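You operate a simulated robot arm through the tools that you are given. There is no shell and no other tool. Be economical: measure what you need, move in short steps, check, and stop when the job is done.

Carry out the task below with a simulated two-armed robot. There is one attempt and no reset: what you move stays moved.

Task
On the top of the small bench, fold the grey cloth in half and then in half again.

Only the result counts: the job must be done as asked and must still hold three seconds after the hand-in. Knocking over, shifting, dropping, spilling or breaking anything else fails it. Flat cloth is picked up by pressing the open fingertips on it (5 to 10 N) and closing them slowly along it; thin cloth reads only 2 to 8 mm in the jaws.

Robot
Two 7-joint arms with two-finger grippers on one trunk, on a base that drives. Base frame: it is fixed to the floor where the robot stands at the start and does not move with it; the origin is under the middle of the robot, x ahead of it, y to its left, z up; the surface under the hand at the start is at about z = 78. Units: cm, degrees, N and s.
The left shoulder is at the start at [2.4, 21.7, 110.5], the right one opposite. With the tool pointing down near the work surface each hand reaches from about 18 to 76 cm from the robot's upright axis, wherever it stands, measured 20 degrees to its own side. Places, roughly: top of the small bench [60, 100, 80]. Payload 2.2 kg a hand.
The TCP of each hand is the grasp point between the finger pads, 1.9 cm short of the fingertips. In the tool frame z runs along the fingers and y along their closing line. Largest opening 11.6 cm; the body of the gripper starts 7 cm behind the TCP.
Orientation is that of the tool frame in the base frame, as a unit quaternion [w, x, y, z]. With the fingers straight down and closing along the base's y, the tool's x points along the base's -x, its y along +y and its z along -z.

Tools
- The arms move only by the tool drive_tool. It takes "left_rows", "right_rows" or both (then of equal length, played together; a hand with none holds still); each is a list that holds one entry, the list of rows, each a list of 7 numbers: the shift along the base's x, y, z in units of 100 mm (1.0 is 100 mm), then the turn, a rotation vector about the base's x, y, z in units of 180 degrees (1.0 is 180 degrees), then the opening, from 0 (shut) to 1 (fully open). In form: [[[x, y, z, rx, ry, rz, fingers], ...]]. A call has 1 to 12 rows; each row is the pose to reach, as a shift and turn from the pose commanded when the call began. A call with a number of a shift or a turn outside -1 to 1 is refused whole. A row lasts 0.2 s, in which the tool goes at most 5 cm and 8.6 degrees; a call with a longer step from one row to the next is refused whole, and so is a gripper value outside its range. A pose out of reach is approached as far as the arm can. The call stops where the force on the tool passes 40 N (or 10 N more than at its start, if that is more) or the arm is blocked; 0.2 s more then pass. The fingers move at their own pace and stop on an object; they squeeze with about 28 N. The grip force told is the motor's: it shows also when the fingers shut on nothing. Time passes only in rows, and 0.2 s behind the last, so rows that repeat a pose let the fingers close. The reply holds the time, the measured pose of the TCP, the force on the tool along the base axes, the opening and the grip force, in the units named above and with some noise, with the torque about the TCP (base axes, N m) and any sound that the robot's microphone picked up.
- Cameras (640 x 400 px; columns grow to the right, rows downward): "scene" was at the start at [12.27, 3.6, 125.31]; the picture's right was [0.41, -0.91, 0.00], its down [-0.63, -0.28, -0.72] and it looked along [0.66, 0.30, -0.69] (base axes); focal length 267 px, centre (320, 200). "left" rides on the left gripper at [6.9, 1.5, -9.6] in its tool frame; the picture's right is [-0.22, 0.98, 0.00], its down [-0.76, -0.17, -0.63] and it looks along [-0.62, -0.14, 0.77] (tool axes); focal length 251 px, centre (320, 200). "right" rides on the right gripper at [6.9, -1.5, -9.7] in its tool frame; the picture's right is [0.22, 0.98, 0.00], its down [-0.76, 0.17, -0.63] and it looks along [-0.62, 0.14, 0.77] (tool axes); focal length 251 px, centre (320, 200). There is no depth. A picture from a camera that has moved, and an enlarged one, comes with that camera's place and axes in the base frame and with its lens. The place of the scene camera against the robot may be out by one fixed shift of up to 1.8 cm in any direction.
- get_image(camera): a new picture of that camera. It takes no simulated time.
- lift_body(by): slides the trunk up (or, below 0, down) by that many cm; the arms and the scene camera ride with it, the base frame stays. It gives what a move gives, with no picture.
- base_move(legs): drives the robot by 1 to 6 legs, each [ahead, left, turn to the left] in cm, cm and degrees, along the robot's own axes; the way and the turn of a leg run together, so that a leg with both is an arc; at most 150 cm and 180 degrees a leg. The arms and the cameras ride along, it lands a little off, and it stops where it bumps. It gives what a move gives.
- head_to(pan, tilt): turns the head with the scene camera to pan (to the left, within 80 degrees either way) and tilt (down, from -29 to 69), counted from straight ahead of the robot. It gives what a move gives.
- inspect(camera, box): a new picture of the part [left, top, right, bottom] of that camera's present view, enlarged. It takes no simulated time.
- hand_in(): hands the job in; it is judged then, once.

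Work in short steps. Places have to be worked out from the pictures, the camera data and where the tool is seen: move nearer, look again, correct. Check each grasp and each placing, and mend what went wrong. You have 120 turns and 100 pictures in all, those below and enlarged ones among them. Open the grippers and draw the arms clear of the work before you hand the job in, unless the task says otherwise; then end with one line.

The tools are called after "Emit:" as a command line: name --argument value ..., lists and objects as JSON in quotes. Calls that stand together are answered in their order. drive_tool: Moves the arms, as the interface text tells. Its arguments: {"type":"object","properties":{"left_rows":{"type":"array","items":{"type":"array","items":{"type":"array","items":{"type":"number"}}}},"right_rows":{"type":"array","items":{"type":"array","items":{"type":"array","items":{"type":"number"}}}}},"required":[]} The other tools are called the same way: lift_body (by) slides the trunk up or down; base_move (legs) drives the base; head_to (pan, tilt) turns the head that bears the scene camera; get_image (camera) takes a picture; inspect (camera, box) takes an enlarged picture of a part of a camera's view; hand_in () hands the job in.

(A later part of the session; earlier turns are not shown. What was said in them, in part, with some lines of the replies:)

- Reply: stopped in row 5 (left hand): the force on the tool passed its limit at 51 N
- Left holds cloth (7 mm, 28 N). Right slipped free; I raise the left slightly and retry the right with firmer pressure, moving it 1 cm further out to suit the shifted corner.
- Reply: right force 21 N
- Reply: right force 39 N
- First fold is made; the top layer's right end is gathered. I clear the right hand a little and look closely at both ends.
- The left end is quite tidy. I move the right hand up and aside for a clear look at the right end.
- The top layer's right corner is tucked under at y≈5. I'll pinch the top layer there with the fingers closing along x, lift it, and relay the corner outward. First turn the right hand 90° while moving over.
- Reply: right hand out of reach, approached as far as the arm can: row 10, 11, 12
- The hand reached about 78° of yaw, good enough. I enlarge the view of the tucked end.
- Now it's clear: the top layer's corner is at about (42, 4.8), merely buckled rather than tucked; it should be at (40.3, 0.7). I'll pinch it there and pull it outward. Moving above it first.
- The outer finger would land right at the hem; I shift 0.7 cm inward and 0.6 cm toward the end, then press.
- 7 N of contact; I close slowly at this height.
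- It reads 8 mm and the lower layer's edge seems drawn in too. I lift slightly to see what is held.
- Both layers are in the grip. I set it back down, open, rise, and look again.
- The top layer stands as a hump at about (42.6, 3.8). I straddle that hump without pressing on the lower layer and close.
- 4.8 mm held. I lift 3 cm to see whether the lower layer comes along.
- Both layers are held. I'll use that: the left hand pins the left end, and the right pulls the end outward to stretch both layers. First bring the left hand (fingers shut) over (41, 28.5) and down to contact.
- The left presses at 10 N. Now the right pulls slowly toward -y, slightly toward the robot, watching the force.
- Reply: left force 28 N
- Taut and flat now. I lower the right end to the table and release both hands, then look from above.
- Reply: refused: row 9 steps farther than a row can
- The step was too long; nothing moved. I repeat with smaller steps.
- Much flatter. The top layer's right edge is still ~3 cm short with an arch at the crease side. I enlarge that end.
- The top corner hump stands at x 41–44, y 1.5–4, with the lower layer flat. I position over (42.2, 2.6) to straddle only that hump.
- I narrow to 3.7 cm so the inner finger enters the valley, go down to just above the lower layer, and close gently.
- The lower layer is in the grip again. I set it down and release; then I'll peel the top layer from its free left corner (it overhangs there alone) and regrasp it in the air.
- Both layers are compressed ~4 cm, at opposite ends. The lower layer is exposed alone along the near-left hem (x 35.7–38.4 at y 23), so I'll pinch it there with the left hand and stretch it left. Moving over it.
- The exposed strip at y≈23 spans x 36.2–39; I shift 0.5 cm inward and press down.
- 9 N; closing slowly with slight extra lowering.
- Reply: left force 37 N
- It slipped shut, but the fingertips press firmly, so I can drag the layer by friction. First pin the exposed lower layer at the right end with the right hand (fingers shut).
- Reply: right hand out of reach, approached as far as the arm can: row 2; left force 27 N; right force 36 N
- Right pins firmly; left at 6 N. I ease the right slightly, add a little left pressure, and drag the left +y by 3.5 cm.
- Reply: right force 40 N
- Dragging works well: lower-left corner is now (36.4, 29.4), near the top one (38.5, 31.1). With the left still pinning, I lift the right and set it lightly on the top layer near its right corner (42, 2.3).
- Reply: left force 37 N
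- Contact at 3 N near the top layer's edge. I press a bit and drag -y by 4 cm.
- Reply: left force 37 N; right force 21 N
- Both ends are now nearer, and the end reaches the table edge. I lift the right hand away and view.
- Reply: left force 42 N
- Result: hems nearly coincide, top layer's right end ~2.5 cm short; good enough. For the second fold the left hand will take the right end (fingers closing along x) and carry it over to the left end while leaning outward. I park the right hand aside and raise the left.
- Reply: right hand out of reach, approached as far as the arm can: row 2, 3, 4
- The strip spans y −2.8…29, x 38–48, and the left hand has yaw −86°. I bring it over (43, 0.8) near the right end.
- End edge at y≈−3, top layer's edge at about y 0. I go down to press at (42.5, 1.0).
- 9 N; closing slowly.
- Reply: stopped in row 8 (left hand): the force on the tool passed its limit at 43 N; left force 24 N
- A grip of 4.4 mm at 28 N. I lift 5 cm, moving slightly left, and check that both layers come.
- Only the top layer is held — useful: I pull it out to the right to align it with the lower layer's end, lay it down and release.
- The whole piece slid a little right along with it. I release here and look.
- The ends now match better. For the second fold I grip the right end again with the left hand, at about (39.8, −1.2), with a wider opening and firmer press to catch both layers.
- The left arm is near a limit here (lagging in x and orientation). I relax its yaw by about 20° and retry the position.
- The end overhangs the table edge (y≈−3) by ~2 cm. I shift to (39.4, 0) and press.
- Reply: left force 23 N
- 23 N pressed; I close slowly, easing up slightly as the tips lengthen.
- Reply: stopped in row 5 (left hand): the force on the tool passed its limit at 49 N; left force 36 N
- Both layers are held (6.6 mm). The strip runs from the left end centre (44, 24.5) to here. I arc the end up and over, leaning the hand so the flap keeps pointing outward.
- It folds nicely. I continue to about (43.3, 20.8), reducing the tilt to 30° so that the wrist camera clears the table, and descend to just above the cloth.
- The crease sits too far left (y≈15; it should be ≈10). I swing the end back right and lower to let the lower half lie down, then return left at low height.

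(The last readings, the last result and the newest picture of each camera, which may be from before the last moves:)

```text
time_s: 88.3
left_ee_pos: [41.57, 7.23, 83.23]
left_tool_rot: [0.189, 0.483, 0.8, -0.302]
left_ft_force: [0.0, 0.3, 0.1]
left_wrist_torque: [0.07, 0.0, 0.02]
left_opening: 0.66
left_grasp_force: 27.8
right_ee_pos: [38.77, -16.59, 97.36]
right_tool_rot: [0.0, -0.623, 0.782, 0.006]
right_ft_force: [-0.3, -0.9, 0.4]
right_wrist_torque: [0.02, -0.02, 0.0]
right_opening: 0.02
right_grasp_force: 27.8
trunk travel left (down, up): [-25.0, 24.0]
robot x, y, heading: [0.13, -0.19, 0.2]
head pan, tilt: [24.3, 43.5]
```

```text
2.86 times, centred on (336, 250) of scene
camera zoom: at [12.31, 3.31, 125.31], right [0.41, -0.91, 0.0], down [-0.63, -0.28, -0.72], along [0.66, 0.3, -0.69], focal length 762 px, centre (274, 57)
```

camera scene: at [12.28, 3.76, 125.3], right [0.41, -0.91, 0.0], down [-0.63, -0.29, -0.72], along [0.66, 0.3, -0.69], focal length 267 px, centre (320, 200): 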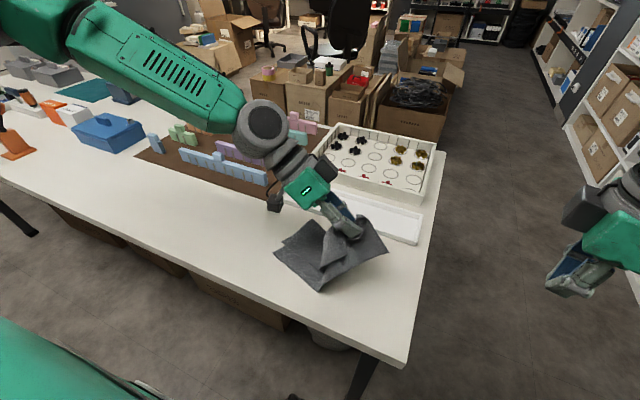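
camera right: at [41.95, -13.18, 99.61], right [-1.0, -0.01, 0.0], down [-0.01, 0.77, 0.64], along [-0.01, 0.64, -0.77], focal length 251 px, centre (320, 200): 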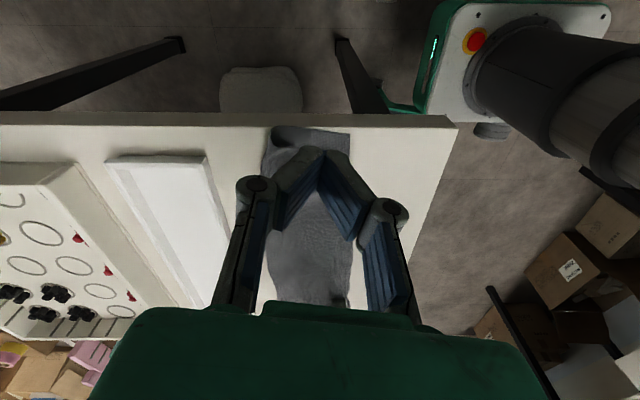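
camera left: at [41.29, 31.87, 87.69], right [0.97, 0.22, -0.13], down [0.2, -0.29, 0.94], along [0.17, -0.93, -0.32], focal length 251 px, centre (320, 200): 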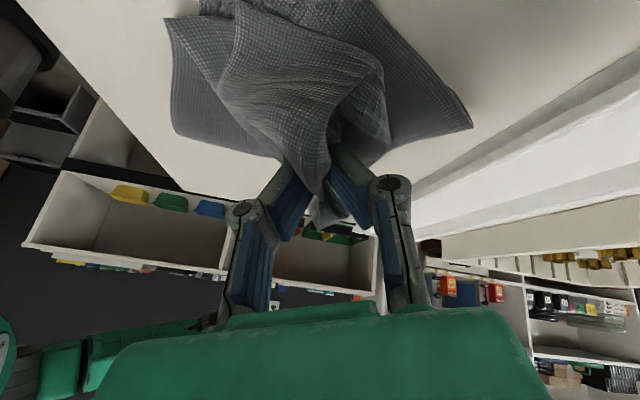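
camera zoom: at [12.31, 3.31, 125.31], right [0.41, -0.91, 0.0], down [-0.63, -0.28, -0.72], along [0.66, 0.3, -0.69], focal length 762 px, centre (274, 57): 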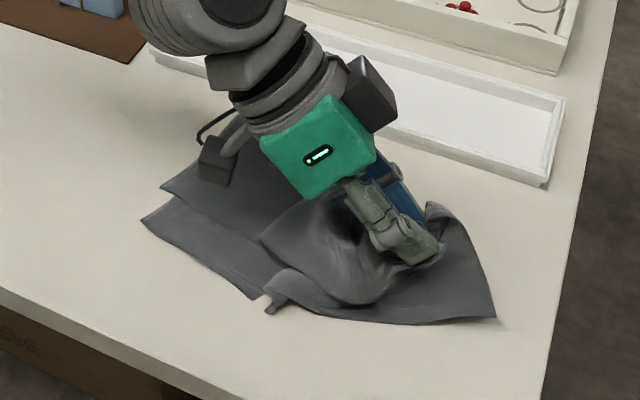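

The slack fell on the wrong side. I straighten the strip by drawing the end back to the right, keeping the tilt, and check.

Emit:
drive_tool --left_rows '[[[0, -0.1, 0.3, 0, 0, 0, 0], [-0.05, -0.3, 0.4, 0, 0, 0, 0], [-0.1, -0.5, 0.35, 0, 0, 0, 0], [-0.15, -0.65, 0.25, 0, 0, 0, 0], [-0.15, -0.75, 0.15, 0, 0, 0, 0], [-0.15, -0.8, 0.1, 0, 0, 0, 0]]]'

Emit:
inspect --camera "scene" --box '[240, 180, 448, 340]'

```text
time_s: 89.7
left_ee_pos: [40.07, -0.84, 84.21]
left_tool_rot: [0.188, 0.483, 0.801, -0.301]
left_ft_force: [-0.6, -0.4, -0.2]
left_wrist_torque: [0.01, -0.02, 0.02]
left_opening: 0.7
left_grasp_force: 27.5
right_ee_pos: [38.71, -16.54, 97.36]
right_tool_rot: [0.0, -0.623, 0.782, 0.006]
right_ft_force: [0.1, 0.5, 0.1]
right_wrist_torque: [-0.01, 0.04, 0.02]
right_opening: 0.0
right_grasp_force: 27.5
trunk travel left (down, up): [-25.0, 24.0]
robot x, y, heading: [-0.23, -0.26, 0.3]
head pan, tilt: [24.3, 43.5]
```

```text
2.50 times, centred on (344, 260) of scene
camera zoom: at [12.31, 3.23, 125.31], right [0.41, -0.91, 0.0], down [-0.63, -0.28, -0.72], along [0.66, 0.3, -0.69], focal length 666 px, centre (260, 50)
```

zoom: 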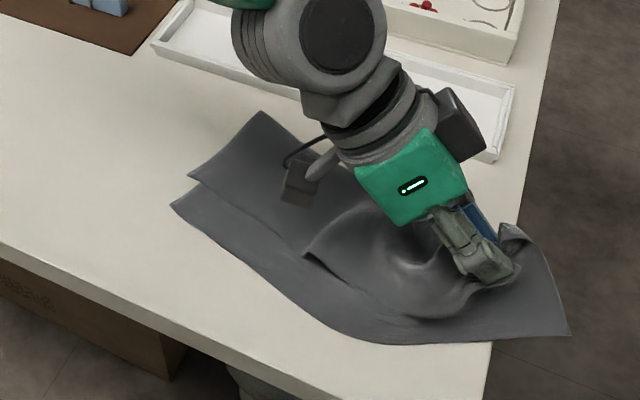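

The tilted grip bulges the layers. Change of plan, repeating what worked for the first fold: lift the strip by this end until it hangs, then lay its lower end down and fold by gravity. I level the hand and lift along an arc.

Emit:
drive_tool --left_rows '[[[0, 0.05, 0.15, 0.03, 0, 0, 0], [0.01, 0.1, 0.3, 0.065, 0, 0, 0], [0.03, 0.2, 0.5, 0.1, 0, 0, 0], [0.05, 0.35, 0.7, 0.135, 0, 0, 0], [0.08, 0.55, 0.85, 0.17, 0, 0, 0], [0.1, 0.75, 0.95, 0.2, 0, 0, 0], [0.12, 0.95, 1.0, 0.22, 0, 0, 0]]]'

Emit:
drive_tool --left_rows '[[[0.03, 0.2, 0.1, 0, 0, 0, 0], [0.06, 0.4, 0.25, 0, 0, 0, 0], [0.1, 0.6, 0.45, 0, 0, 0, 0], [0.12, 0.8, 0.65, 0, 0, 0, 0], [0.15, 0.95, 0.9, 0, 0, 0, 0], [0.15, 1.0, 1.0, 0, 0, 0, 0]]]'

Emit:
drive_tool --left_rows '[[[0, 0.1, 0.2, 0, 0, 0, 0], [0, 0.2, 0.5, 0, 0, 0, 0], [0, 0.2, 0.8, 0, 0, 0, 0], [0, 0.2, 1.0, 0, 0, 0, 0], [0, 0.2, 1.0, 0, 0, 0, 0], [0, 0.2, 1.0, 0, 0, 0, 0]]]'

Emit:
get_image --camera "scene"

```text
time_s: 91.3
left_ee_pos: [41.43, 8.6, 94.19]
left_tool_rot: [0.012, 0.518, 0.855, -0.013]
left_ft_force: [0.9, -0.1, -0.1]
left_wrist_torque: [-0.03, 0.03, -0.02]
left_opening: 0.67
left_grasp_force: 27.8
right_ee_pos: [38.83, -16.56, 97.36]
right_tool_rot: [0.0, -0.623, 0.782, 0.005]
right_ft_force: [0.8, 0.0, -0.3]
right_wrist_torque: [0.0, 0.0, 0.02]
right_opening: 0.0
right_grasp_force: 28.0
trunk travel left (down, up): [-25.0, 24.0]
robot x, y, heading: [-0.2, -0.25, -0.1]
head pan, tilt: [24.3, 43.5]
```

```text
time_s: 92.7
left_ee_pos: [42.62, 18.62, 104.17]
left_tool_rot: [0.012, 0.518, 0.855, -0.013]
left_ft_force: [1.0, -0.2, -0.7]
left_wrist_torque: [-0.04, 0.05, 0.0]
left_opening: 0.66
left_grasp_force: 28.0
right_ee_pos: [38.78, -16.54, 97.32]
right_tool_rot: [0.0, -0.623, 0.782, 0.006]
right_ft_force: [0.3, 0.2, -0.2]
right_wrist_torque: [0.01, -0.01, -0.01]
right_opening: 0.0
right_grasp_force: 28.1
trunk travel left (down, up): [-25.0, 24.0]
robot x, y, heading: [-0.09, -0.02, 0.2]
head pan, tilt: [24.3, 43.5]
```

```text
time_s: 94.1
left_ee_pos: [42.88, 20.74, 114.27]
left_tool_rot: [0.013, 0.518, 0.855, -0.014]
left_ft_force: [-0.1, -0.3, -0.1]
left_wrist_torque: [-0.05, 0.02, -0.03]
left_opening: 0.69
left_grasp_force: 27.4
right_ee_pos: [38.8, -16.54, 97.56]
right_tool_rot: [0.0, -0.623, 0.782, 0.006]
right_ft_force: [-0.3, -0.1, -0.8]
right_wrist_torque: [-0.02, -0.01, 0.01]
right_opening: 0.0
right_grasp_force: 27.6
trunk travel left (down, up): [-25.0, 24.0]
robot x, y, heading: [-0.05, -0.22, -0.3]
head pan, tilt: [24.3, 43.5]
```

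```text
17 pictures are left
camera scene: at [12.21, 3.31, 125.32], right [0.41, -0.91, 0.0], down [-0.63, -0.28, -0.72], along [0.66, 0.3, -0.69], focal length 267 px, centre (320, 200)
```

scene: 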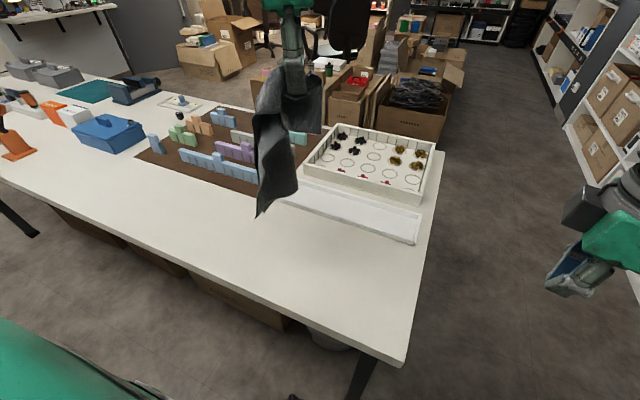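

It hangs freely, lower end near z≈88. I enlarge to see the state of the layers.

Emit:
inspect --camera "scene" --box '[210, 60, 370, 230]'

```text
2.35 times, centred on (290, 145) of scene
camera zoom: at [12.21, 3.31, 125.32], right [0.41, -0.91, 0.0], down [-0.63, -0.28, -0.72], along [0.66, 0.3, -0.69], focal length 627 px, centre (391, 329)
```

zoom: 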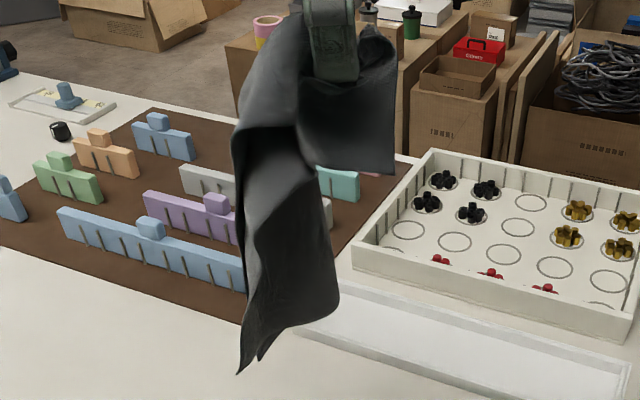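

Acceptable: body on the +y side, short end flap on the −y side. I carry it right to y≈5.5, aligning the yaw, ready to lay the lower end down at y≈8.

Emit:
drive_tool --left_rows '[[[0, -0.15, 0, 0, 0, -0.03, 0], [0, -0.35, 0, 0, 0, -0.06, 0], [0, -0.55, 0, 0, 0, -0.09, 0], [0, -0.75, 0, 0, 0, -0.11, 0], [0, -0.9, 0, 0, 0, -0.11, 0], [0, -1.0, 0, 0, 0, -0.11, 0]]]'

Emit:
drive_tool --left_rows '[[[0, -0.15, 0, 0, 0, 0, 0], [0, -0.3, 0, 0, 0, 0, 0], [0, -0.42, -0.1, 0, 0, 0, 0], [0, -0.5, -0.25, 0, 0, 0, 0], [0, -0.5, -0.45, 0, 0, 0, 0], [0, -0.5, -0.65, 0, 0, 0, 0], [0, -0.5, -0.75, 0, 0, 0, 0], [0, -0.5, -0.75, 0, 0, 0, 0], [0, -0.5, -0.75, 0, 0, 0, 0]]]'

Emit:
inspect --camera "scene" --box '[220, 100, 440, 320]'

```text
time_s: 95.5
left_ee_pos: [42.81, 10.47, 114.17]
left_tool_rot: [0.009, 0.657, 0.754, -0.016]
left_ft_force: [0.9, 0.1, -0.4]
left_wrist_torque: [-0.03, 0.05, 0.07]
left_opening: 0.68
left_grasp_force: 27.7
right_ee_pos: [38.7, -16.57, 97.37]
right_tool_rot: [0.0, -0.623, 0.782, 0.005]
right_ft_force: [-0.8, 0.3, -1.0]
right_wrist_torque: [0.03, -0.05, 0.04]
right_opening: 0.01
right_grasp_force: 27.9
trunk travel left (down, up): [-25.0, 24.0]
robot x, y, heading: [-0.54, -0.33, -0.3]
head pan, tilt: [24.3, 43.5]
```

```text
time_s: 97.5
left_ee_pos: [42.8, 5.68, 106.64]
left_tool_rot: [0.01, 0.657, 0.753, -0.016]
left_ft_force: [-0.1, -0.6, -1.5]
left_wrist_torque: [-0.02, 0.0, 0.08]
left_opening: 0.66
left_grasp_force: 28.1
right_ee_pos: [38.74, -16.65, 97.44]
right_tool_rot: [0.0, -0.623, 0.782, 0.005]
right_ft_force: [0.5, -0.6, -0.1]
right_wrist_torque: [0.02, -0.01, 0.0]
right_opening: 0.03
right_grasp_force: 28.1
trunk travel left (down, up): [-25.0, 24.0]
robot x, y, heading: [-0.08, -0.07, 0.1]
head pan, tilt: [24.3, 43.5]
```

```text
1.82 times, centred on (330, 210) of scene
camera zoom: at [12.26, 3.19, 125.32], right [0.41, -0.91, 0.0], down [-0.63, -0.28, -0.72], along [0.66, 0.3, -0.69], focal length 485 px, centre (302, 182)
```

zoom: 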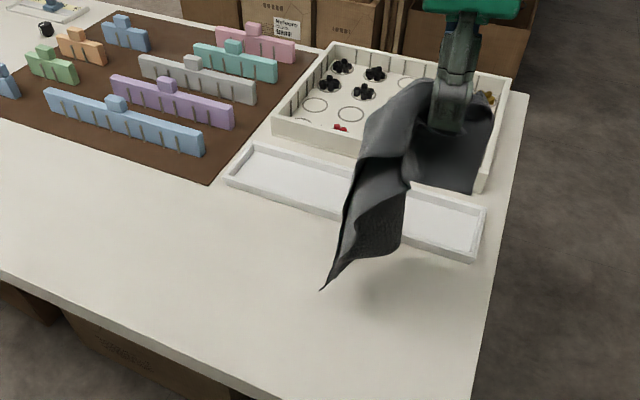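

Lower end at about z 86, y 8–12. I lower 8.5 cm to touch down, then move +y while lowering to lay the lower half.

Emit:
drive_tool --left_rows '[[[0, 0, -0.2, 0, 0, 0, 0], [0, 0, -0.4, 0, 0, 0, 0], [0, 0, -0.6, 0, 0, 0, 0], [0, 0, -0.75, 0, 0, 0, 0], [0, 0, -0.9, 0, 0, 0, 0], [0, 0, -0.9, 0, 0, 0, 0], [0, 0.05, -1.0, 0, 0, 0, 0]]]'

Emit:
drive_tool --left_rows '[[[0, 0.15, -0.15, 0, 0, 0, 0], [0, 0.3, -0.25, 0, 0, 0, 0], [0, 0.45, -0.35, 0, 0, 0, 0], [0, 0.6, -0.45, 0, 0, 0, 0], [0, 0.75, -0.55, 0, 0, 0, 0], [0, 0.85, -0.6, 0, 0, 0, 0]]]'

Emit:
inspect --camera "scene" --box '[220, 140, 440, 320]'

```text
time_s: 99.1
left_ee_pos: [42.91, 6.07, 96.55]
left_tool_rot: [0.009, 0.658, 0.753, -0.015]
left_ft_force: [0.0, -0.3, -0.3]
left_wrist_torque: [-0.05, 0.01, 0.06]
left_opening: 0.67
left_grasp_force: 28.1
right_ee_pos: [38.96, -16.64, 97.32]
right_tool_rot: [0.0, -0.623, 0.782, 0.005]
right_ft_force: [0.2, 0.2, -0.7]
right_wrist_torque: [0.0, 0.0, 0.0]
right_opening: 0.0
right_grasp_force: 27.9
trunk travel left (down, up): [-25.0, 24.0]
robot x, y, heading: [0.45, -0.47, -0.1]
head pan, tilt: [24.3, 43.5]
```

```text
time_s: 100.5
left_ee_pos: [42.75, 14.57, 90.71]
left_tool_rot: [0.01, 0.657, 0.753, -0.016]
left_ft_force: [0.1, 0.0, -0.8]
left_wrist_torque: [-0.04, 0.01, 0.1]
left_opening: 0.63
left_grasp_force: 27.9
right_ee_pos: [38.76, -16.57, 97.34]
right_tool_rot: [-0.001, -0.623, 0.782, 0.006]
right_ft_force: [0.1, -0.1, -0.2]
right_wrist_torque: [-0.03, 0.0, 0.01]
right_opening: 0.01
right_grasp_force: 27.9
trunk travel left (down, up): [-25.0, 24.0]
robot x, y, heading: [0.45, -0.28, -0.1]
head pan, tilt: [24.3, 43.5]
```

```text
2.22 times, centred on (330, 230) of scene
camera zoom: at [12.29, 3.27, 125.31], right [0.41, -0.91, 0.0], down [-0.63, -0.28, -0.72], along [0.66, 0.3, -0.69], focal length 592 px, centre (298, 133)
```

zoom: 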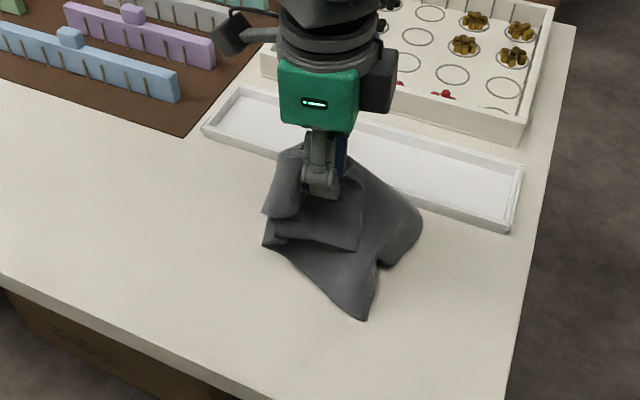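

Excellent: the lower end lies from (38.5, 9) to (50, 7), 11 cm wide. I move a bit further left to set the crease near y 22, then bring the held end back and down over the lower end.

Emit:
drive_tool --left_rows '[[[0, 0.2, -0.1, 0, 0, 0, 0], [0, 0.38, -0.25, 0, 0, 0, 0], [0, 0.4, -0.4, 0, 0, 0, 0], [0, 0.3, -0.52, 0, 0, 0, 0], [0, 0.15, -0.64, 0, 0, 0, 0], [0, 0.0, -0.74, 0, 0, 0, 0], [0.02, -0.15, -0.82, 0, 0, 0, 0], [0.02, -0.22, -0.86, 0, 0, 0, 0]]]'

Emit:
inspect --camera "scene" --box '[220, 140, 440, 320]'

```text
time_s: 102.3
left_ee_pos: [42.91, 12.35, 82.14]
left_tool_rot: [0.01, 0.657, 0.754, -0.015]
left_ft_force: [0.1, -0.1, 0.3]
left_wrist_torque: [-0.03, 0.02, 0.03]
left_opening: 0.68
left_grasp_force: 27.8
right_ee_pos: [38.73, -16.62, 97.45]
right_tool_rot: [-0.001, -0.623, 0.782, 0.006]
right_ft_force: [0.2, -0.3, -1.0]
right_wrist_torque: [0.01, 0.02, 0.01]
right_opening: 0.0
right_grasp_force: 27.6
trunk travel left (down, up): [-25.0, 24.0]
robot x, y, heading: [0.16, -0.22, -0.1]
head pan, tilt: [24.3, 43.5]
```

```text
2.22 times, centred on (330, 230) of scene
camera zoom: at [12.3, 3.17, 125.32], right [0.41, -0.91, 0.0], down [-0.63, -0.28, -0.72], along [0.66, 0.3, -0.69], focal length 592 px, centre (298, 133)
```

zoom: 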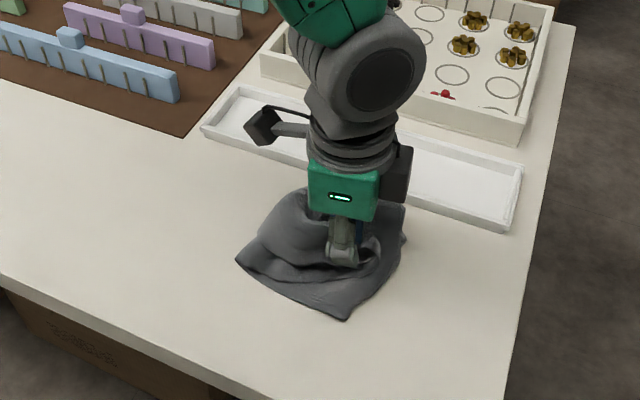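

A compact quarter-size pack. I lower the last bit, release gently, and withdraw the hand up.

Emit:
drive_tool --left_rows '[[[0, -0.05, -0.08, 0, 0, 0, 0], [0, -0.08, -0.13, 0, 0, 0, 0], [0, -0.08, -0.13, 0, 0, 0, 0.1], [0, -0.08, -0.12, 0, 0, 0, 0.25], [0, -0.08, -0.05, 0, 0, 0, 0.4], [0, -0.08, 0.2, 0, 0, 0, 0.45], [0, -0.08, 0.6, 0, 0, 0, 0.45], [0, -0.08, 1.0, 0, 0, 0, 0.45]]]'

Emit:
drive_tool --left_rows '[[[-0.3, 0.3, 0.1, 0, 0, 0, 0.3], [-0.5, 0.6, 0.2, 0, 0, 0, 0.2], [-0.5, 0.9, 0.2, 0, 0, 0, 0]]]'

Emit:
inspect --camera "scene" --box '[250, 180, 410, 310]'

```text
time_s: 104.1
left_ee_pos: [42.78, 11.5, 92.29]
left_tool_rot: [0.01, 0.658, 0.753, -0.015]
left_ft_force: [0.0, 0.3, 0.2]
left_wrist_torque: [-0.06, 0.01, 0.0]
left_opening: 5.24
left_grasp_force: 0.0
right_ee_pos: [38.7, -16.48, 97.41]
right_tool_rot: [0.001, -0.623, 0.782, 0.004]
right_ft_force: [-0.6, 0.4, -0.8]
right_wrist_torque: [0.03, -0.03, 0.01]
right_opening: 0.0
right_grasp_force: 27.6
trunk travel left (down, up): [-25.0, 24.0]
robot x, y, heading: [-0.12, 0.02, -0.0]
head pan, tilt: [24.3, 43.5]
```

```text
time_s: 104.9
left_ee_pos: [38.05, 20.74, 94.22]
left_tool_rot: [0.011, 0.657, 0.754, -0.016]
left_ft_force: [-0.9, 1.2, -0.4]
left_wrist_torque: [0.0, -0.02, 0.01]
left_opening: 0.0
left_grasp_force: 28.1
right_ee_pos: [38.73, -16.33, 97.36]
right_tool_rot: [0.0, -0.623, 0.782, 0.005]
right_ft_force: [0.6, -0.1, -0.4]
right_wrist_torque: [0.01, 0.02, 0.01]
right_opening: 0.0
right_grasp_force: 28.0
trunk travel left (down, up): [-25.0, 24.0]
robot x, y, heading: [-0.25, -0.27, -0.1]
head pan, tilt: [24.3, 43.5]
```

```text
3.08 times, centred on (330, 245) of scene
camera zoom: at [12.28, 3.52, 125.3], right [0.41, -0.91, 0.0], down [-0.63, -0.28, -0.72], along [0.66, 0.3, -0.69], focal length 820 px, centre (289, 62)
```

zoom: 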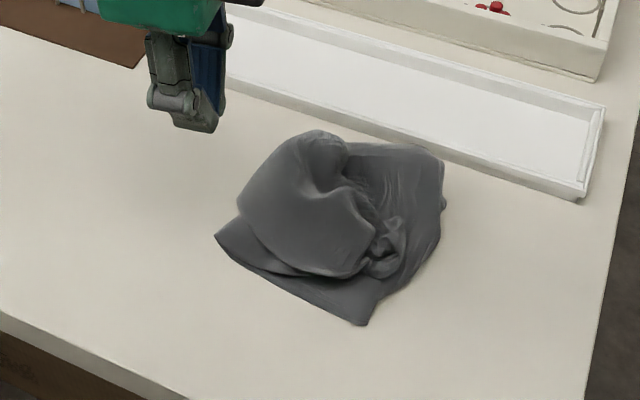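

Compact but bunched. I'll press and stretch it gently: left hand at the crease side, right hand at the end side. First bring both above.

Emit:
drive_tool --right_rows '[[[0.05, 0.3, -0.05, 0, 0, 0, 0], [0.1, 0.65, -0.1, 0, 0, 0, 0], [0.2, 1.0, -0.2, 0, 0, 0, 0]]]' --left_rows '[[[0.2, -0.05, 0, 0, 0, 0, 0], [0.4, -0.1, 0, 0, 0, 0, 0], [0.55, -0.1, -0.2, 0, 0, 0, 0]]]'

Emit:
drive_tool --right_rows '[[[0.05, 0.3, -0.05, 0, 0, 0, 0], [0.1, 0.65, -0.1, 0, 0, 0, 0], [0.15, 1.0, -0.2, 0, 0, 0, 0]]]' --left_rows '[[[0, 0, -0.3, 0, 0, 0, 0], [0, 0, -0.6, 0, 0, 0, 0], [0, 0, -0.75, 0, 0, 0, 0]]]'

Emit:
drive_tool --right_rows '[[[0, 0.25, -0.3, 0, 0, 0, 0], [0, 0.5, -0.6, 0, 0, 0, 0], [0, 0.65, -0.9, 0, 0, 0, 0]]]'

```text
time_s: 105.7
left_ee_pos: [43.68, 20.03, 91.98]
left_tool_rot: [0.012, 0.658, 0.753, -0.018]
left_ft_force: [0.7, 0.4, 0.1]
left_wrist_torque: [-0.02, 0.07, 0.01]
left_opening: 0.0
left_grasp_force: 28.2
right_ee_pos: [41.04, -6.24, 95.43]
right_tool_rot: [-0.002, -0.623, 0.782, 0.005]
right_ft_force: [0.0, 0.3, 0.2]
right_wrist_torque: [-0.05, 0.04, -0.02]
right_opening: 0.0
right_grasp_force: 28.1
trunk travel left (down, up): [-25.0, 24.0]
robot x, y, heading: [-0.18, -0.08, 0.0]
head pan, tilt: [24.3, 43.5]
```

```text
time_s: 106.5
left_ee_pos: [43.5, 20.16, 84.58]
left_tool_rot: [0.012, 0.658, 0.753, -0.017]
left_ft_force: [-0.3, 0.9, -0.4]
left_wrist_torque: [-0.01, -0.03, -0.01]
left_opening: 0.0
left_grasp_force: 28.2
right_ee_pos: [42.33, 4.04, 93.26]
right_tool_rot: [-0.001, -0.623, 0.782, 0.005]
right_ft_force: [0.1, 0.4, -0.4]
right_wrist_torque: [-0.04, 0.03, 0.01]
right_opening: 0.02
right_grasp_force: 28.2
trunk travel left (down, up): [-25.0, 24.0]
robot x, y, heading: [-0.16, 0.02, 0.1]
head pan, tilt: [24.3, 43.5]
```

```text
time_s: 107.3
left_ee_pos: [43.42, 19.92, 84.51]
left_tool_rot: [0.012, 0.658, 0.753, -0.017]
left_ft_force: [0.4, 0.6, 0.1]
left_wrist_torque: [-0.07, -0.01, -0.03]
left_opening: 0.0
left_grasp_force: 28.6
right_ee_pos: [42.33, 10.63, 84.31]
right_tool_rot: [0.0, -0.624, 0.782, 0.004]
right_ft_force: [-0.8, -0.7, 0.1]
right_wrist_torque: [-0.03, 0.0, 0.01]
right_opening: 0.03
right_grasp_force: 28.1
trunk travel left (down, up): [-25.0, 24.0]
robot x, y, heading: [0.09, 0.03, 0.1]
head pan, tilt: [24.3, 43.5]
```

Both are just above the pack. I press down gently in small steps.

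Emit:
drive_tool --left_rows '[[[0, -0.05, -0.2, 0, 0, 0, 0], [0, -0.05, -0.33, 0, 0, 0, 0], [0, -0.05, -0.4, 0, 0, 0, 0], [0, -0.05, -0.42, 0, 0, 0, 0]]]' --right_rows '[[[0, 0, -0.2, 0, 0, 0, 0], [0, 0, -0.32, 0, 0, 0, 0], [0, 0, -0.38, 0, 0, 0, 0], [0, 0, -0.4, 0, 0, 0, 0]]]'

```text
time_s: 108.3
left_ee_pos: [43.47, 19.4, 80.41]
left_tool_rot: [0.011, 0.657, 0.754, -0.016]
left_ft_force: [2.0, 14.6, 9.1]
left_wrist_torque: [-1.53, 0.23, -0.03]
left_opening: 0.0
left_grasp_force: 27.8
right_ee_pos: [42.08, 10.12, 80.4]
right_tool_rot: [0.0, -0.623, 0.782, 0.004]
right_ft_force: [-1.0, -11.9, 7.1]
right_wrist_torque: [0.82, -0.13, 0.08]
right_opening: 0.0
right_grasp_force: 27.5
trunk travel left (down, up): [-25.0, 24.0]
robot x, y, heading: [0.02, 0.08, -0.0]
head pan, tilt: [24.3, 43.5]
```

The hands lean against each other slightly; moving apart resolves that. I stretch: left +y 2.3 cm, right −y 3 cm.

Emit:
drive_tool --left_rows '[[[0, 0.05, 0, 0, 0, 0, 0], [0, 0.1, -0.01, 0, 0, 0, 0], [0, 0.15, -0.01, 0, 0, 0, 0], [0, 0.2, -0.01, 0, 0, 0, 0], [0, 0.23, -0.01, 0, 0, 0, 0], [0, 0.23, -0.01, 0, 0, 0, 0]]]' --right_rows '[[[0, -0.05, 0, 0, 0, 0, 0], [-0.01, -0.1, -0.01, 0, 0, 0, 0], [-0.02, -0.16, -0.01, 0, 0, 0, 0], [-0.03, -0.22, -0.01, 0, 0, 0, 0], [-0.04, -0.27, -0.01, 0, 0, 0, 0], [-0.05, -0.3, -0.01, 0, 0, 0, 0]]]'

Emit:
drive_tool --left_rows '[[[0, 0.0, 0.1, 0, 0, 0, 0], [0, 0.0, 0.4, 0, 0, 0, 0], [0, 0.3, 0.8, 0, 0, 0, 0], [0, 0.6, 1.0, 0, 0, 0, 0]]]' --right_rows '[[[0, 0, 0.1, 0, 0, 0, 0], [0, 0, 0.4, 0, 0, 0, 0], [0, -0.3, 0.8, 0, 0, 0, 0], [0, -0.6, 1.0, 0, 0, 0, 0]]]'

Emit:
inspect --camera "scene" --box '[250, 180, 410, 310]'

```text
time_s: 109.7
left_ee_pos: [43.44, 21.57, 80.34]
left_tool_rot: [0.012, 0.658, 0.753, -0.016]
left_ft_force: [-1.2, -0.9, -1.3]
left_wrist_torque: [-0.03, 0.0, -0.03]
left_opening: 0.02
left_grasp_force: 28.0
right_ee_pos: [41.64, 7.13, 80.41]
right_tool_rot: [0.001, -0.623, 0.782, 0.005]
right_ft_force: [2.7, 6.0, 28.3]
right_wrist_torque: [0.05, 0.0, 0.01]
right_opening: 0.0
right_grasp_force: 28.5
trunk travel left (down, up): [-25.0, 24.0]
robot x, y, heading: [0.15, -0.23, 0.1]
head pan, tilt: [24.3, 43.5]
```

```text
time_s: 110.7
left_ee_pos: [43.64, 27.64, 90.16]
left_tool_rot: [0.011, 0.658, 0.753, -0.017]
left_ft_force: [-0.2, 0.3, -0.4]
left_wrist_torque: [-0.02, -0.02, 0.01]
left_opening: 0.0
left_grasp_force: 28.4
right_ee_pos: [41.63, 1.07, 90.41]
right_tool_rot: [-0.001, -0.624, 0.782, 0.004]
right_ft_force: [-0.2, 0.1, 0.4]
right_wrist_torque: [-0.01, -0.01, -0.01]
right_opening: 0.0
right_grasp_force: 27.9
trunk travel left (down, up): [-25.0, 24.0]
robot x, y, heading: [-0.23, 0.22, 0.0]
head pan, tilt: [24.3, 43.5]
```

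```text
3.08 times, centred on (330, 245) of scene
camera zoom: at [12.23, 3.5, 125.31], right [0.41, -0.91, 0.0], down [-0.63, -0.28, -0.72], along [0.66, 0.3, -0.69], focal length 820 px, centre (289, 62)
```

zoom: 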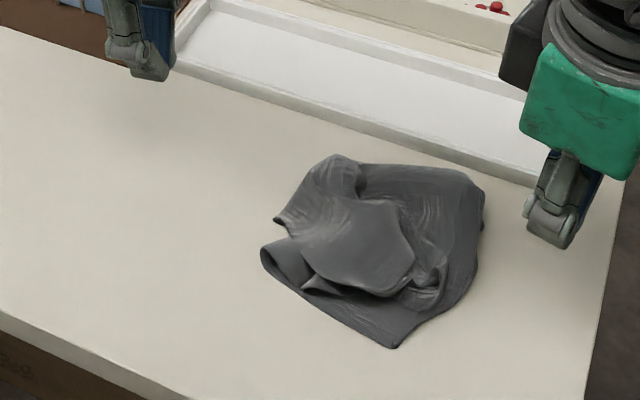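

The pack slid rather than stretched. I'll pin the crease side firmly with the left (44, 16.3) and drag only the bunched top end at (41, 6.8) outward with the right.

Emit:
drive_tool --left_rows '[[[0, -0.35, -0.1, 0, 0, 0, 0], [0.03, -0.7, -0.2, 0, 0, 0, 0], [0.05, -1.0, -0.4, 0, 0, 0, 0], [0.05, -1.0, -0.7, 0, 0, 0, 0]]]' --right_rows '[[[-0.03, 0.2, 0, 0, 0, 0, 0], [-0.05, 0.4, -0.2, 0, 0, 0, 0], [-0.05, 0.57, -0.5, 0, 0, 0, 0], [-0.05, 0.57, -0.8, 0, 0, 0, 0]]]'

Emit:
drive_tool --left_rows '[[[0, -0.13, -0.1, 0, 0, 0, 0], [0, -0.13, -0.2, 0, 0, 0, 0], [0, -0.13, -0.25, 0, 0, 0, 0], [0, -0.13, -0.28, 0, 0, 0, 0]]]' --right_rows '[[[0, 0, -0.1, 0, 0, 0, 0], [0, 0, -0.17, 0, 0, 0, 0], [0, 0, -0.19, 0, 0, 0, 0], [0, 0, -0.2, 0, 0, 0, 0]]]'

```text
time_s: 111.7
left_ee_pos: [44.14, 17.63, 83.04]
left_tool_rot: [0.011, 0.657, 0.754, -0.017]
left_ft_force: [0.8, 0.5, 0.8]
left_wrist_torque: [0.02, 0.01, -0.01]
left_opening: 0.0
left_grasp_force: 28.3
right_ee_pos: [41.32, 6.66, 82.19]
right_tool_rot: [0.0, -0.623, 0.782, 0.005]
right_ft_force: [0.2, 0.4, -0.1]
right_wrist_torque: [0.04, 0.01, -0.02]
right_opening: 0.03
right_grasp_force: 27.9
trunk travel left (down, up): [-25.0, 24.0]
robot x, y, heading: [-0.02, -0.14, -0.1]
head pan, tilt: [24.3, 43.5]
```

```text
time_s: 112.7
left_ee_pos: [44.03, 16.26, 80.57]
left_tool_rot: [0.012, 0.657, 0.754, -0.015]
left_ft_force: [0.5, 0.9, 5.1]
left_wrist_torque: [-0.03, -0.05, 0.01]
left_opening: 0.04
left_grasp_force: 28.2
right_ee_pos: [41.24, 6.79, 80.4]
right_tool_rot: [0.001, -0.622, 0.783, 0.005]
right_ft_force: [2.6, -0.7, 9.7]
right_wrist_torque: [0.04, -0.08, -0.01]
right_opening: 0.0
right_grasp_force: 28.2
trunk travel left (down, up): [-25.0, 24.0]
robot x, y, heading: [0.05, -0.26, 0.0]
head pan, tilt: [24.3, 43.5]
```

Contact 5 N left, 10 N right. I add left pressure and drag the right by −3.5 cm in y, −0.8 in x.

Emit:
drive_tool --left_rows '[[[0, 0, -0.02, 0, 0, 0, 0], [0, 0, -0.025, 0, 0, 0, 0], [0, 0, -0.025, 0, 0, 0, 0], [0, 0, -0.025, 0, 0, 0, 0], [0, 0, -0.025, 0, 0, 0, 0], [0, 0, -0.025, 0, 0, 0, 0], [0, 0, -0.025, 0, 0, 0, 0], [0, 0, -0.025, 0, 0, 0, 0]]]' --right_rows '[[[0, 0, 0, 0, 0, 0, 0], [-0.01, -0.05, 0, 0, 0, 0, 0], [-0.02, -0.1, 0, 0, 0, 0, 0], [-0.03, -0.15, 0, 0, 0, 0, 0], [-0.04, -0.2, 0, 0, 0, 0, 0], [-0.05, -0.25, 0, 0, 0, 0, 0], [-0.06, -0.3, 0, 0, 0, 0, 0], [-0.08, -0.35, 0, 0, 0, 0, 0]]]'

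Emit:
drive_tool --left_rows '[[[0, 0.0, 0.1, 0, 0, 0, 0], [0, 0.0, 0.4, 0, 0, 0, 0], [0, 0.3, 0.8, 0, 0, 0, 0], [0, 0.6, 1.0, 0, 0, 0, 0]]]' --right_rows '[[[0, 0, 0.1, 0, 0, 0, 0], [0, 0, 0.4, 0, 0, 0, 0], [0, -0.3, 0.8, 0, 0, 0, 0], [0, -0.6, 1.0, 0, 0, 0, 0]]]'

Emit:
inspect --camera "scene" --box '[260, 180, 420, 310]'

```text
time_s: 114.5
left_ee_pos: [44.06, 16.2, 80.4]
left_tool_rot: [0.011, 0.658, 0.753, -0.015]
left_ft_force: [0.0, -0.3, -0.2]
left_wrist_torque: [0.01, -0.01, 0.01]
left_opening: 0.01
left_grasp_force: 28.1
right_ee_pos: [40.45, 3.25, 80.32]
right_tool_rot: [-0.001, -0.623, 0.782, 0.004]
right_ft_force: [2.0, 3.6, 16.5]
right_wrist_torque: [0.06, -0.11, 0.02]
right_opening: 0.0
right_grasp_force: 28.1
trunk travel left (down, up): [-25.0, 24.0]
robot x, y, heading: [-0.09, -0.23, -0.1]
head pan, tilt: [24.3, 43.5]
```

```text
time_s: 115.5
left_ee_pos: [44.01, 22.34, 90.39]
left_tool_rot: [0.01, 0.658, 0.753, -0.016]
left_ft_force: [0.2, -0.9, -0.8]
left_wrist_torque: [0.01, 0.01, 0.0]
left_opening: 0.01
left_grasp_force: 28.0
right_ee_pos: [40.48, -2.83, 90.25]
right_tool_rot: [0.0, -0.624, 0.782, 0.004]
right_ft_force: [0.5, -0.5, -0.4]
right_wrist_torque: [-0.04, -0.02, 0.02]
right_opening: 0.0
right_grasp_force: 27.5
trunk travel left (down, up): [-25.0, 24.0]
robot x, y, heading: [-0.03, -0.11, -0.1]
head pan, tilt: [24.3, 43.5]
```

```text
3.08 times, centred on (340, 245) of scene
camera zoom: at [12.22, 3.42, 125.32], right [0.41, -0.91, 0.0], down [-0.63, -0.28, -0.72], along [0.66, 0.3, -0.69], focal length 820 px, centre (258, 62)
```

zoom: 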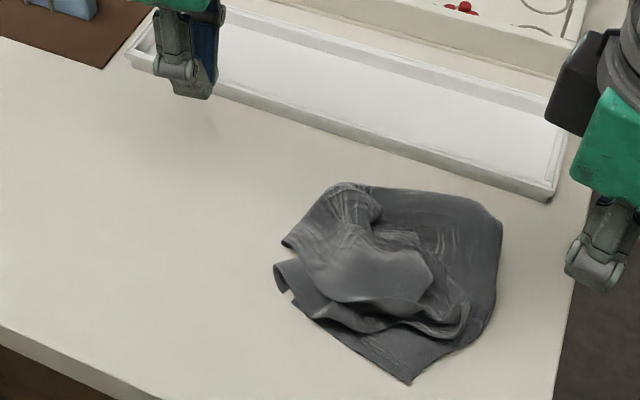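

Flatter now; the pack spans about y 3–15. One more stretch: right pins the end at (45, 3.6), left presses the crease side at (43.5, 13.1) and drags +y.

Emit:
drive_tool --left_rows '[[[0, -0.35, -0.1, 0, 0, 0, 0], [-0.03, -0.7, -0.2, 0, 0, 0, 0], [-0.05, -0.92, -0.4, 0, 0, 0, 0], [-0.05, -0.92, -0.8, 0, 0, 0, 0]]]' --right_rows '[[[0.15, 0.2, 0, 0, 0, 0, 0], [0.35, 0.45, -0.2, 0, 0, 0, 0], [0.45, 0.64, -0.5, 0, 0, 0, 0], [0.45, 0.64, -0.85, 0, 0, 0, 0]]]'

Emit:
drive_tool --left_rows '[[[0, 0, -0.1, 0, 0, 0, 0], [0, 0, -0.18, 0, 0, 0, 0], [0, 0, -0.21, 0, 0, 0, 0], [0, 0, -0.23, 0, 0, 0, 0]]]' --right_rows '[[[0, 0, -0.08, 0, 0, 0, 0], [0, 0, -0.13, 0, 0, 0, 0], [0, 0, -0.15, 0, 0, 0, 0], [0, 0, -0.17, 0, 0, 0, 0]]]'

```text
time_s: 116.5
left_ee_pos: [43.62, 12.94, 82.09]
left_tool_rot: [0.01, 0.657, 0.753, -0.016]
left_ft_force: [0.2, -0.1, 0.8]
left_wrist_torque: [0.01, 0.03, -0.01]
left_opening: 0.0
left_grasp_force: 28.0
right_ee_pos: [44.86, 3.03, 85.16]
right_tool_rot: [0.0, -0.622, 0.783, 0.005]
right_ft_force: [1.1, 0.9, 1.4]
right_wrist_torque: [0.0, 0.02, 0.02]
right_opening: 0.0
right_grasp_force: 27.8
right hand out of reach, approached as far as the arm can: row 3, 4
trunk travel left (down, up): [-25.0, 24.0]
robot x, y, heading: [0.11, 0.02, 0.1]
head pan, tilt: [24.3, 43.5]
```

```text
time_s: 117.5
left_ee_pos: [43.39, 13.07, 80.21]
left_tool_rot: [0.012, 0.657, 0.754, -0.014]
left_ft_force: [0.0, 2.1, 24.1]
left_wrist_torque: [-0.07, 0.01, 0.02]
left_opening: 0.0
left_grasp_force: 27.8
right_ee_pos: [44.65, 3.12, 83.66]
right_tool_rot: [0.002, -0.622, 0.783, 0.004]
right_ft_force: [0.5, 0.8, 0.2]
right_wrist_torque: [-0.03, 0.03, 0.01]
right_opening: 0.01
right_grasp_force: 27.9
trunk travel left (down, up): [-25.0, 24.0]
robot x, y, heading: [-0.55, -0.35, -0.4]
head pan, tilt: [24.3, 43.5]
```

Left is pressed at 24 N; the right must still come down 3.4 cm.

Emit:
drive_tool --left_rows '[[[0, 0, 0.005, 0, 0, 0, 0], [0, 0, 0.005, 0, 0, 0, 0], [0, 0, 0.005, 0, 0, 0, 0], [0, 0, 0.005, 0, 0, 0, 0]]]' --right_rows '[[[-0.08, 0.03, -0.15, 0, 0, 0, 0], [-0.08, 0.03, -0.28, 0, 0, 0, 0], [-0.08, 0.03, -0.34, 0, 0, 0, 0], [-0.08, 0.03, -0.36, 0, 0, 0, 0]]]'

```text
time_s: 118.5
left_ee_pos: [43.17, 12.9, 80.23]
left_tool_rot: [0.012, 0.657, 0.753, -0.015]
left_ft_force: [3.7, 1.8, 19.6]
left_wrist_torque: [-0.09, -0.06, 0.02]
left_opening: 0.0
left_grasp_force: 28.2
right_ee_pos: [43.86, 3.38, 80.18]
right_tool_rot: [0.003, -0.623, 0.782, 0.005]
right_ft_force: [-1.7, -2.3, 25.1]
right_wrist_torque: [0.06, 0.05, -0.02]
right_opening: 0.0
right_grasp_force: 28.2
trunk travel left (down, up): [-25.0, 24.0]
robot x, y, heading: [-0.25, -0.26, -0.2]
head pan, tilt: [24.3, 43.5]
```

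Both press at 20–25 N. Now the left drags +y by 3 cm.

Emit:
drive_tool --left_rows '[[[0, 0.05, 0, 0, 0, 0, 0], [0, 0.1, 0, 0, 0, 0, 0], [0, 0.15, -0.005, 0, 0, 0, 0], [0, 0.2, -0.005, 0, 0, 0, 0], [0, 0.25, -0.01, 0, 0, 0, 0], [0, 0.3, -0.01, 0, 0, 0, 0]]]'

Emit:
drive_tool --left_rows '[[[0, 0.0, 0.1, 0, 0, 0, 0], [0, 0.0, 0.4, 0, 0, 0, 0], [0, 0.3, 0.8, 0, 0, 0, 0], [0, 0.6, 1.0, 0, 0, 0, 0]]]' --right_rows '[[[0, 0, 0.1, 0, 0, 0, 0], [0, 0, 0.4, 0, 0, 0, 0], [0, -0.3, 0.8, 0, 0, 0, 0], [0, -0.6, 1.0, 0, 0, 0, 0]]]'

Emit:
inspect --camera "scene" --box '[260, 180, 420, 310]'

```text
time_s: 119.9
left_ee_pos: [43.36, 15.96, 80.0]
left_tool_rot: [0.012, 0.658, 0.753, -0.015]
left_ft_force: [1.0, -6.1, 13.9]
left_wrist_torque: [-0.18, 0.0, 0.01]
left_opening: 0.0
left_grasp_force: 28.3
right_ee_pos: [43.85, 3.41, 80.24]
right_tool_rot: [0.004, -0.622, 0.783, 0.006]
right_ft_force: [2.7, 3.1, 38.2]
right_wrist_torque: [0.24, -0.02, 0.01]
right_opening: 0.0
right_grasp_force: 28.2
trunk travel left (down, up): [-25.0, 24.0]
robot x, y, heading: [-0.45, -0.09, 0.1]
head pan, tilt: [24.3, 43.5]
```

```text
time_s: 120.9
left_ee_pos: [43.37, 22.0, 89.99]
left_tool_rot: [0.011, 0.658, 0.753, -0.016]
left_ft_force: [0.9, -0.1, -0.8]
left_wrist_torque: [-0.01, -0.01, 0.01]
left_opening: 0.01
left_grasp_force: 28.1
right_ee_pos: [43.97, -2.66, 89.81]
right_tool_rot: [-0.001, -0.623, 0.782, 0.005]
right_ft_force: [0.5, 0.2, 0.5]
right_wrist_torque: [0.03, 0.02, 0.01]
right_opening: 0.0
right_grasp_force: 28.0
trunk travel left (down, up): [-25.0, 24.0]
robot x, y, heading: [0.19, 0.05, -0.0]
head pan, tilt: [24.3, 43.5]
```

```text
3.08 times, centred on (340, 245) of scene
camera zoom: at [12.33, 3.33, 125.3], right [0.41, -0.91, 0.0], down [-0.63, -0.28, -0.72], along [0.66, 0.3, -0.69], focal length 820 px, centre (258, 62)
```

zoom: 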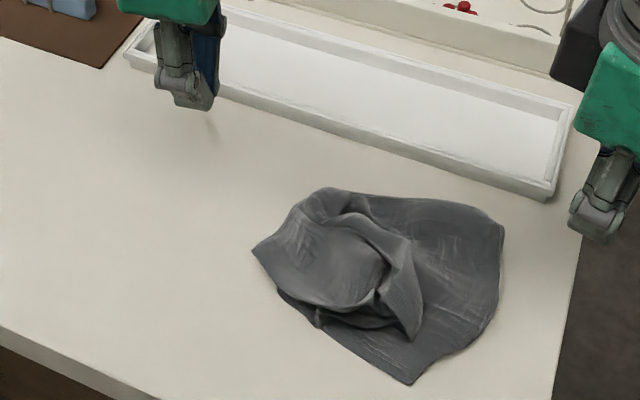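

The crease side is stretched out well, but the top end (edge at y≈7) now falls short of the lower end (y≈2.5). I press the right hand on that top end at (42.5, 8.2).

Emit:
drive_tool --right_rows '[[[-0.05, 0.35, 0, 0, 0, 0, 0], [-0.1, 0.7, -0.1, 0, 0, 0, 0], [-0.15, 1.0, -0.4, 0, 0, 0, 0], [-0.15, 1.0, -0.75, 0, 0, 0, 0]]]'

Emit:
drive_tool --right_rows '[[[0, 0.09, -0.1, 0, 0, 0, 0], [0, 0.09, -0.17, 0, 0, 0, 0], [0, 0.09, -0.19, 0, 0, 0, 0], [0, 0.09, -0.2, 0, 0, 0, 0]]]'

```text
time_s: 121.9
left_ee_pos: [43.53, 21.85, 89.9]
left_tool_rot: [0.011, 0.657, 0.753, -0.016]
left_ft_force: [-0.1, -0.1, 0.1]
left_wrist_torque: [0.01, 0.05, 0.02]
left_opening: 0.0
left_grasp_force: 27.7
right_ee_pos: [42.3, 7.21, 82.21]
right_tool_rot: [0.0, -0.623, 0.782, 0.006]
right_ft_force: [0.1, -0.3, 0.2]
right_wrist_torque: [-0.01, 0.04, -0.05]
right_opening: 0.02
right_grasp_force: 28.3
trunk travel left (down, up): [-25.0, 24.0]
robot x, y, heading: [-0.15, -0.29, -0.1]
head pan, tilt: [24.3, 43.5]
```

```text
time_s: 122.9
left_ee_pos: [43.47, 22.02, 90.07]
left_tool_rot: [0.012, 0.657, 0.754, -0.015]
left_ft_force: [0.1, 0.4, -0.6]
left_wrist_torque: [-0.01, 0.03, 0.03]
left_opening: 0.0
left_grasp_force: 27.7
right_ee_pos: [42.33, 8.39, 80.44]
right_tool_rot: [0.001, -0.623, 0.782, 0.005]
right_ft_force: [1.1, 1.1, 9.0]
right_wrist_torque: [0.01, 0.1, 0.02]
right_opening: 0.0
right_grasp_force: 28.1
trunk travel left (down, up): [-25.0, 24.0]
robot x, y, heading: [-0.18, -0.38, 0.2]
head pan, tilt: [24.3, 43.5]
```

Contact 9 N. I drag right 2 cm while the left moves over the crease side.

Emit:
drive_tool --right_rows '[[[0, -0.05, -0.005, 0, 0, 0, 0], [0, -0.1, -0.005, 0, 0, 0, 0], [0, -0.15, -0.005, 0, 0, 0, 0], [0, -0.2, -0.005, 0, 0, 0, 0]]]' --left_rows '[[[0, -0.2, -0.2, 0, 0, 0, 0], [-0.05, -0.4, -0.4, 0, 0, 0, 0], [-0.08, -0.58, -0.6, 0, 0, 0, 0], [-0.08, -0.6, -0.9, 0, 0, 0, 0]]]'

Emit:
drive_tool --left_rows '[[[0, 0, -0.05, 0, 0, 0, 0], [0, 0, -0.09, 0, 0, 0, 0], [0, 0, -0.1, 0, 0, 0, 0]]]'

```text
time_s: 123.9
left_ee_pos: [42.78, 16.12, 81.04]
left_tool_rot: [0.012, 0.658, 0.753, -0.016]
left_ft_force: [-0.6, 0.3, -1.0]
left_wrist_torque: [0.01, 0.01, 0.0]
left_opening: 0.0
left_grasp_force: 28.1
right_ee_pos: [42.35, 6.35, 80.4]
right_tool_rot: [0.0, -0.623, 0.782, 0.005]
right_ft_force: [-0.4, 3.4, 13.2]
right_wrist_torque: [0.02, 0.13, 0.0]
right_opening: 0.0
right_grasp_force: 27.9
trunk travel left (down, up): [-25.0, 24.0]
robot x, y, heading: [-0.19, -0.13, -0.2]
head pan, tilt: [24.3, 43.5]
```

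```text
time_s: 124.7
left_ee_pos: [42.71, 16.09, 79.94]
left_tool_rot: [0.011, 0.657, 0.754, -0.016]
left_ft_force: [1.1, 0.1, -0.2]
left_wrist_torque: [-0.01, -0.03, 0.0]
left_opening: 0.0
left_grasp_force: 27.9
right_ee_pos: [42.32, 6.5, 80.53]
right_tool_rot: [0.0, -0.624, 0.782, 0.004]
right_ft_force: [0.3, 2.8, 14.1]
right_wrist_torque: [0.03, 0.11, -0.02]
right_opening: 0.02
right_grasp_force: 28.0
trunk travel left (down, up): [-25.0, 24.0]
robot x, y, heading: [-0.3, -0.07, -0.1]
head pan, tilt: [24.3, 43.5]
```

The left touches nothing — the pack has shifted right again. I look at it.

Emit:
inspect --camera "scene" --box '[260, 180, 420, 310]'

```text
3.08 times, centred on (340, 245) of scene
camera zoom: at [12.19, 3.52, 125.33], right [0.41, -0.91, 0.0], down [-0.63, -0.28, -0.72], along [0.66, 0.3, -0.69], focal length 820 px, centre (258, 62)
```

zoom: 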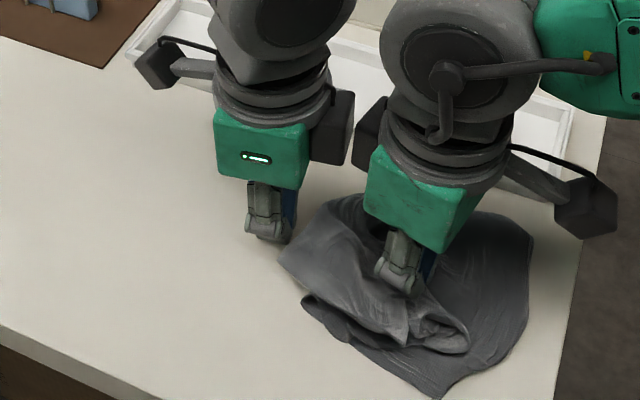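

Dragging moves the entire pack. I raise both hands and look at the present shape before deciding.

Emit:
drive_tool --left_rows '[[[0, 0.1, 0.3, 0, 0, 0, 0], [0, 0.4, 0.6, 0, 0, 0, 0], [0, 0.8, 0.8, 0, 0, 0, 0], [0, 1.0, 1.0, 0, 0, 0, 0]]]' --right_rows '[[[0, 0, 0.1, 0, 0, 0, 0], [0, 0, 0.4, 0, 0, 0, 0], [0, -0.4, 0.7, 0, 0, 0, 0], [0, -0.8, 0.9, 0, 0, 0, 0]]]'

Emit:
inspect --camera "scene" --box '[280, 190, 420, 310]'

Emit:
get_image --camera "right"

```text
time_s: 125.7
left_ee_pos: [42.51, 25.92, 89.93]
left_tool_rot: [0.01, 0.658, 0.753, -0.015]
left_ft_force: [-0.7, 0.3, 0.8]
left_wrist_torque: [-0.03, 0.02, 0.01]
left_opening: 0.01
left_grasp_force: 27.6
right_ee_pos: [42.31, -1.82, 89.55]
right_tool_rot: [0.001, -0.623, 0.782, 0.005]
right_ft_force: [-0.5, -0.3, 0.0]
right_wrist_torque: [0.01, -0.01, 0.0]
right_opening: 0.0
right_grasp_force: 27.8
trunk travel left (down, up): [-25.0, 24.0]
robot x, y, heading: [0.09, -0.34, -0.0]
head pan, tilt: [24.3, 43.5]
```

```text
3.33 times, centred on (350, 250) of scene
camera zoom: at [12.15, 3.27, 125.33], right [0.41, -0.91, 0.0], down [-0.63, -0.28, -0.72], along [0.66, 0.3, -0.69], focal length 889 px, centre (220, 33)
```

zoom: 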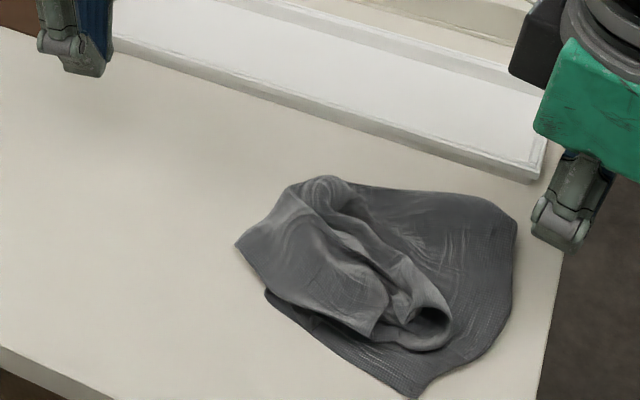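

```text
6 pictures are left
camera right: at [42.41, -9.01, 99.0], right [-1.0, 0.01, 0.01], down [0.01, 0.77, 0.64], along [0.0, 0.64, -0.77], focal length 251 px, centre (320, 200)
```

right: 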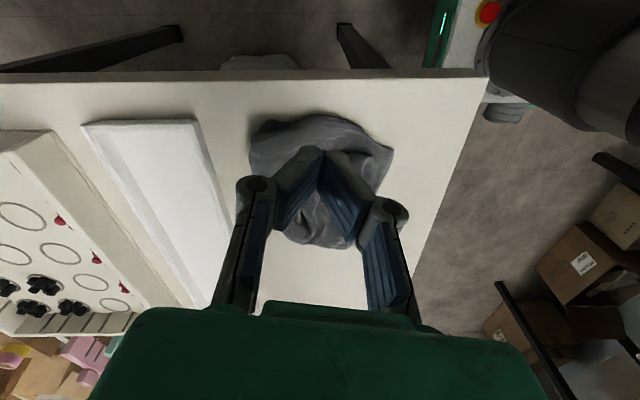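

The pack lies on y 0–15, x 36–49 — about a quarter of the original area, with the corners together at the near-right. Further tugging would only disturb it, so I open the grippers and draw both arms clear.

Emit:
drive_tool --left_rows '[[[-0.1, 0.2, 0.3, 0, 0, 0, 0.3], [-0.3, 0.4, 0.6, 0, 0, 0, 0.6], [-0.5, 0.6, 0.8, 0, 0, 0, 0.9], [-0.5, 0.8, 0.9, 0, 0, 0, 1]]]' --right_rows '[[[-0.1, -0.3, 0.3, 0, 0, 0, 0.3], [-0.3, -0.6, 0.5, 0, 0, 0, 0.6], [-0.5, -0.9, 0.7, 0, 0, 0, 0.9], [-0.5, -1.0, 0.8, 0, 0, 0, 1]]]'

Emit:
get_image --camera "scene"

```text
time_s: 126.7
left_ee_pos: [37.67, 34.12, 98.79]
left_tool_rot: [0.011, 0.658, 0.753, -0.016]
left_ft_force: [0.8, -0.1, 0.0]
left_wrist_torque: [-0.01, 0.01, 0.01]
left_opening: 11.61
left_grasp_force: 0.0
right_ee_pos: [37.56, -11.76, 97.27]
right_tool_rot: [-0.001, -0.623, 0.782, 0.005]
right_ft_force: [-0.4, 0.1, -0.5]
right_wrist_torque: [0.02, 0.01, 0.0]
right_opening: 11.6
right_grasp_force: 0.0
trunk travel left (down, up): [-25.0, 24.0]
robot x, y, heading: [0.03, -0.12, 0.3]
head pan, tilt: [24.3, 43.5]
```

```text
5 pictures are left
camera scene: at [12.19, 3.31, 125.32], right [0.41, -0.91, 0.0], down [-0.63, -0.28, -0.72], along [0.66, 0.3, -0.69], focal length 267 px, centre (320, 200)
```

scene: 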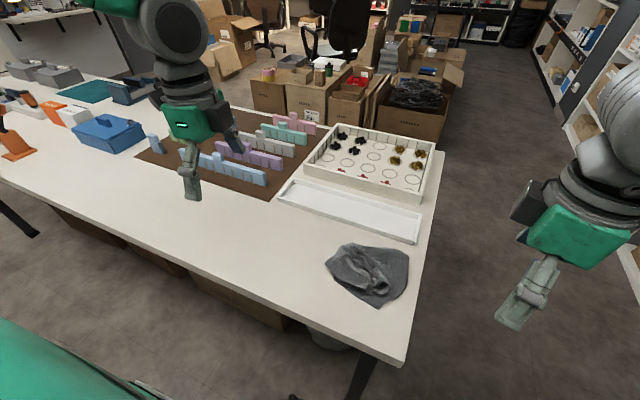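

Tray, boxes and blocks look to be where they were; arms are clear with the grippers open. I hand the job in.

Emit:
hand_in

```text
The job is handed in.
```

I folded the grey cloth in half and then in half again. It is handed in as a quarter-size pack of about 13 by 15 cm on the bench top, but it is not a neat fold. The upper half of the second fold is rumpled and narrowed, and its end falls a few centimetres short of the lower end. The tray, the box behind it and the blocks look unmoved in the last picture, and both arms are clear with the grippers open.
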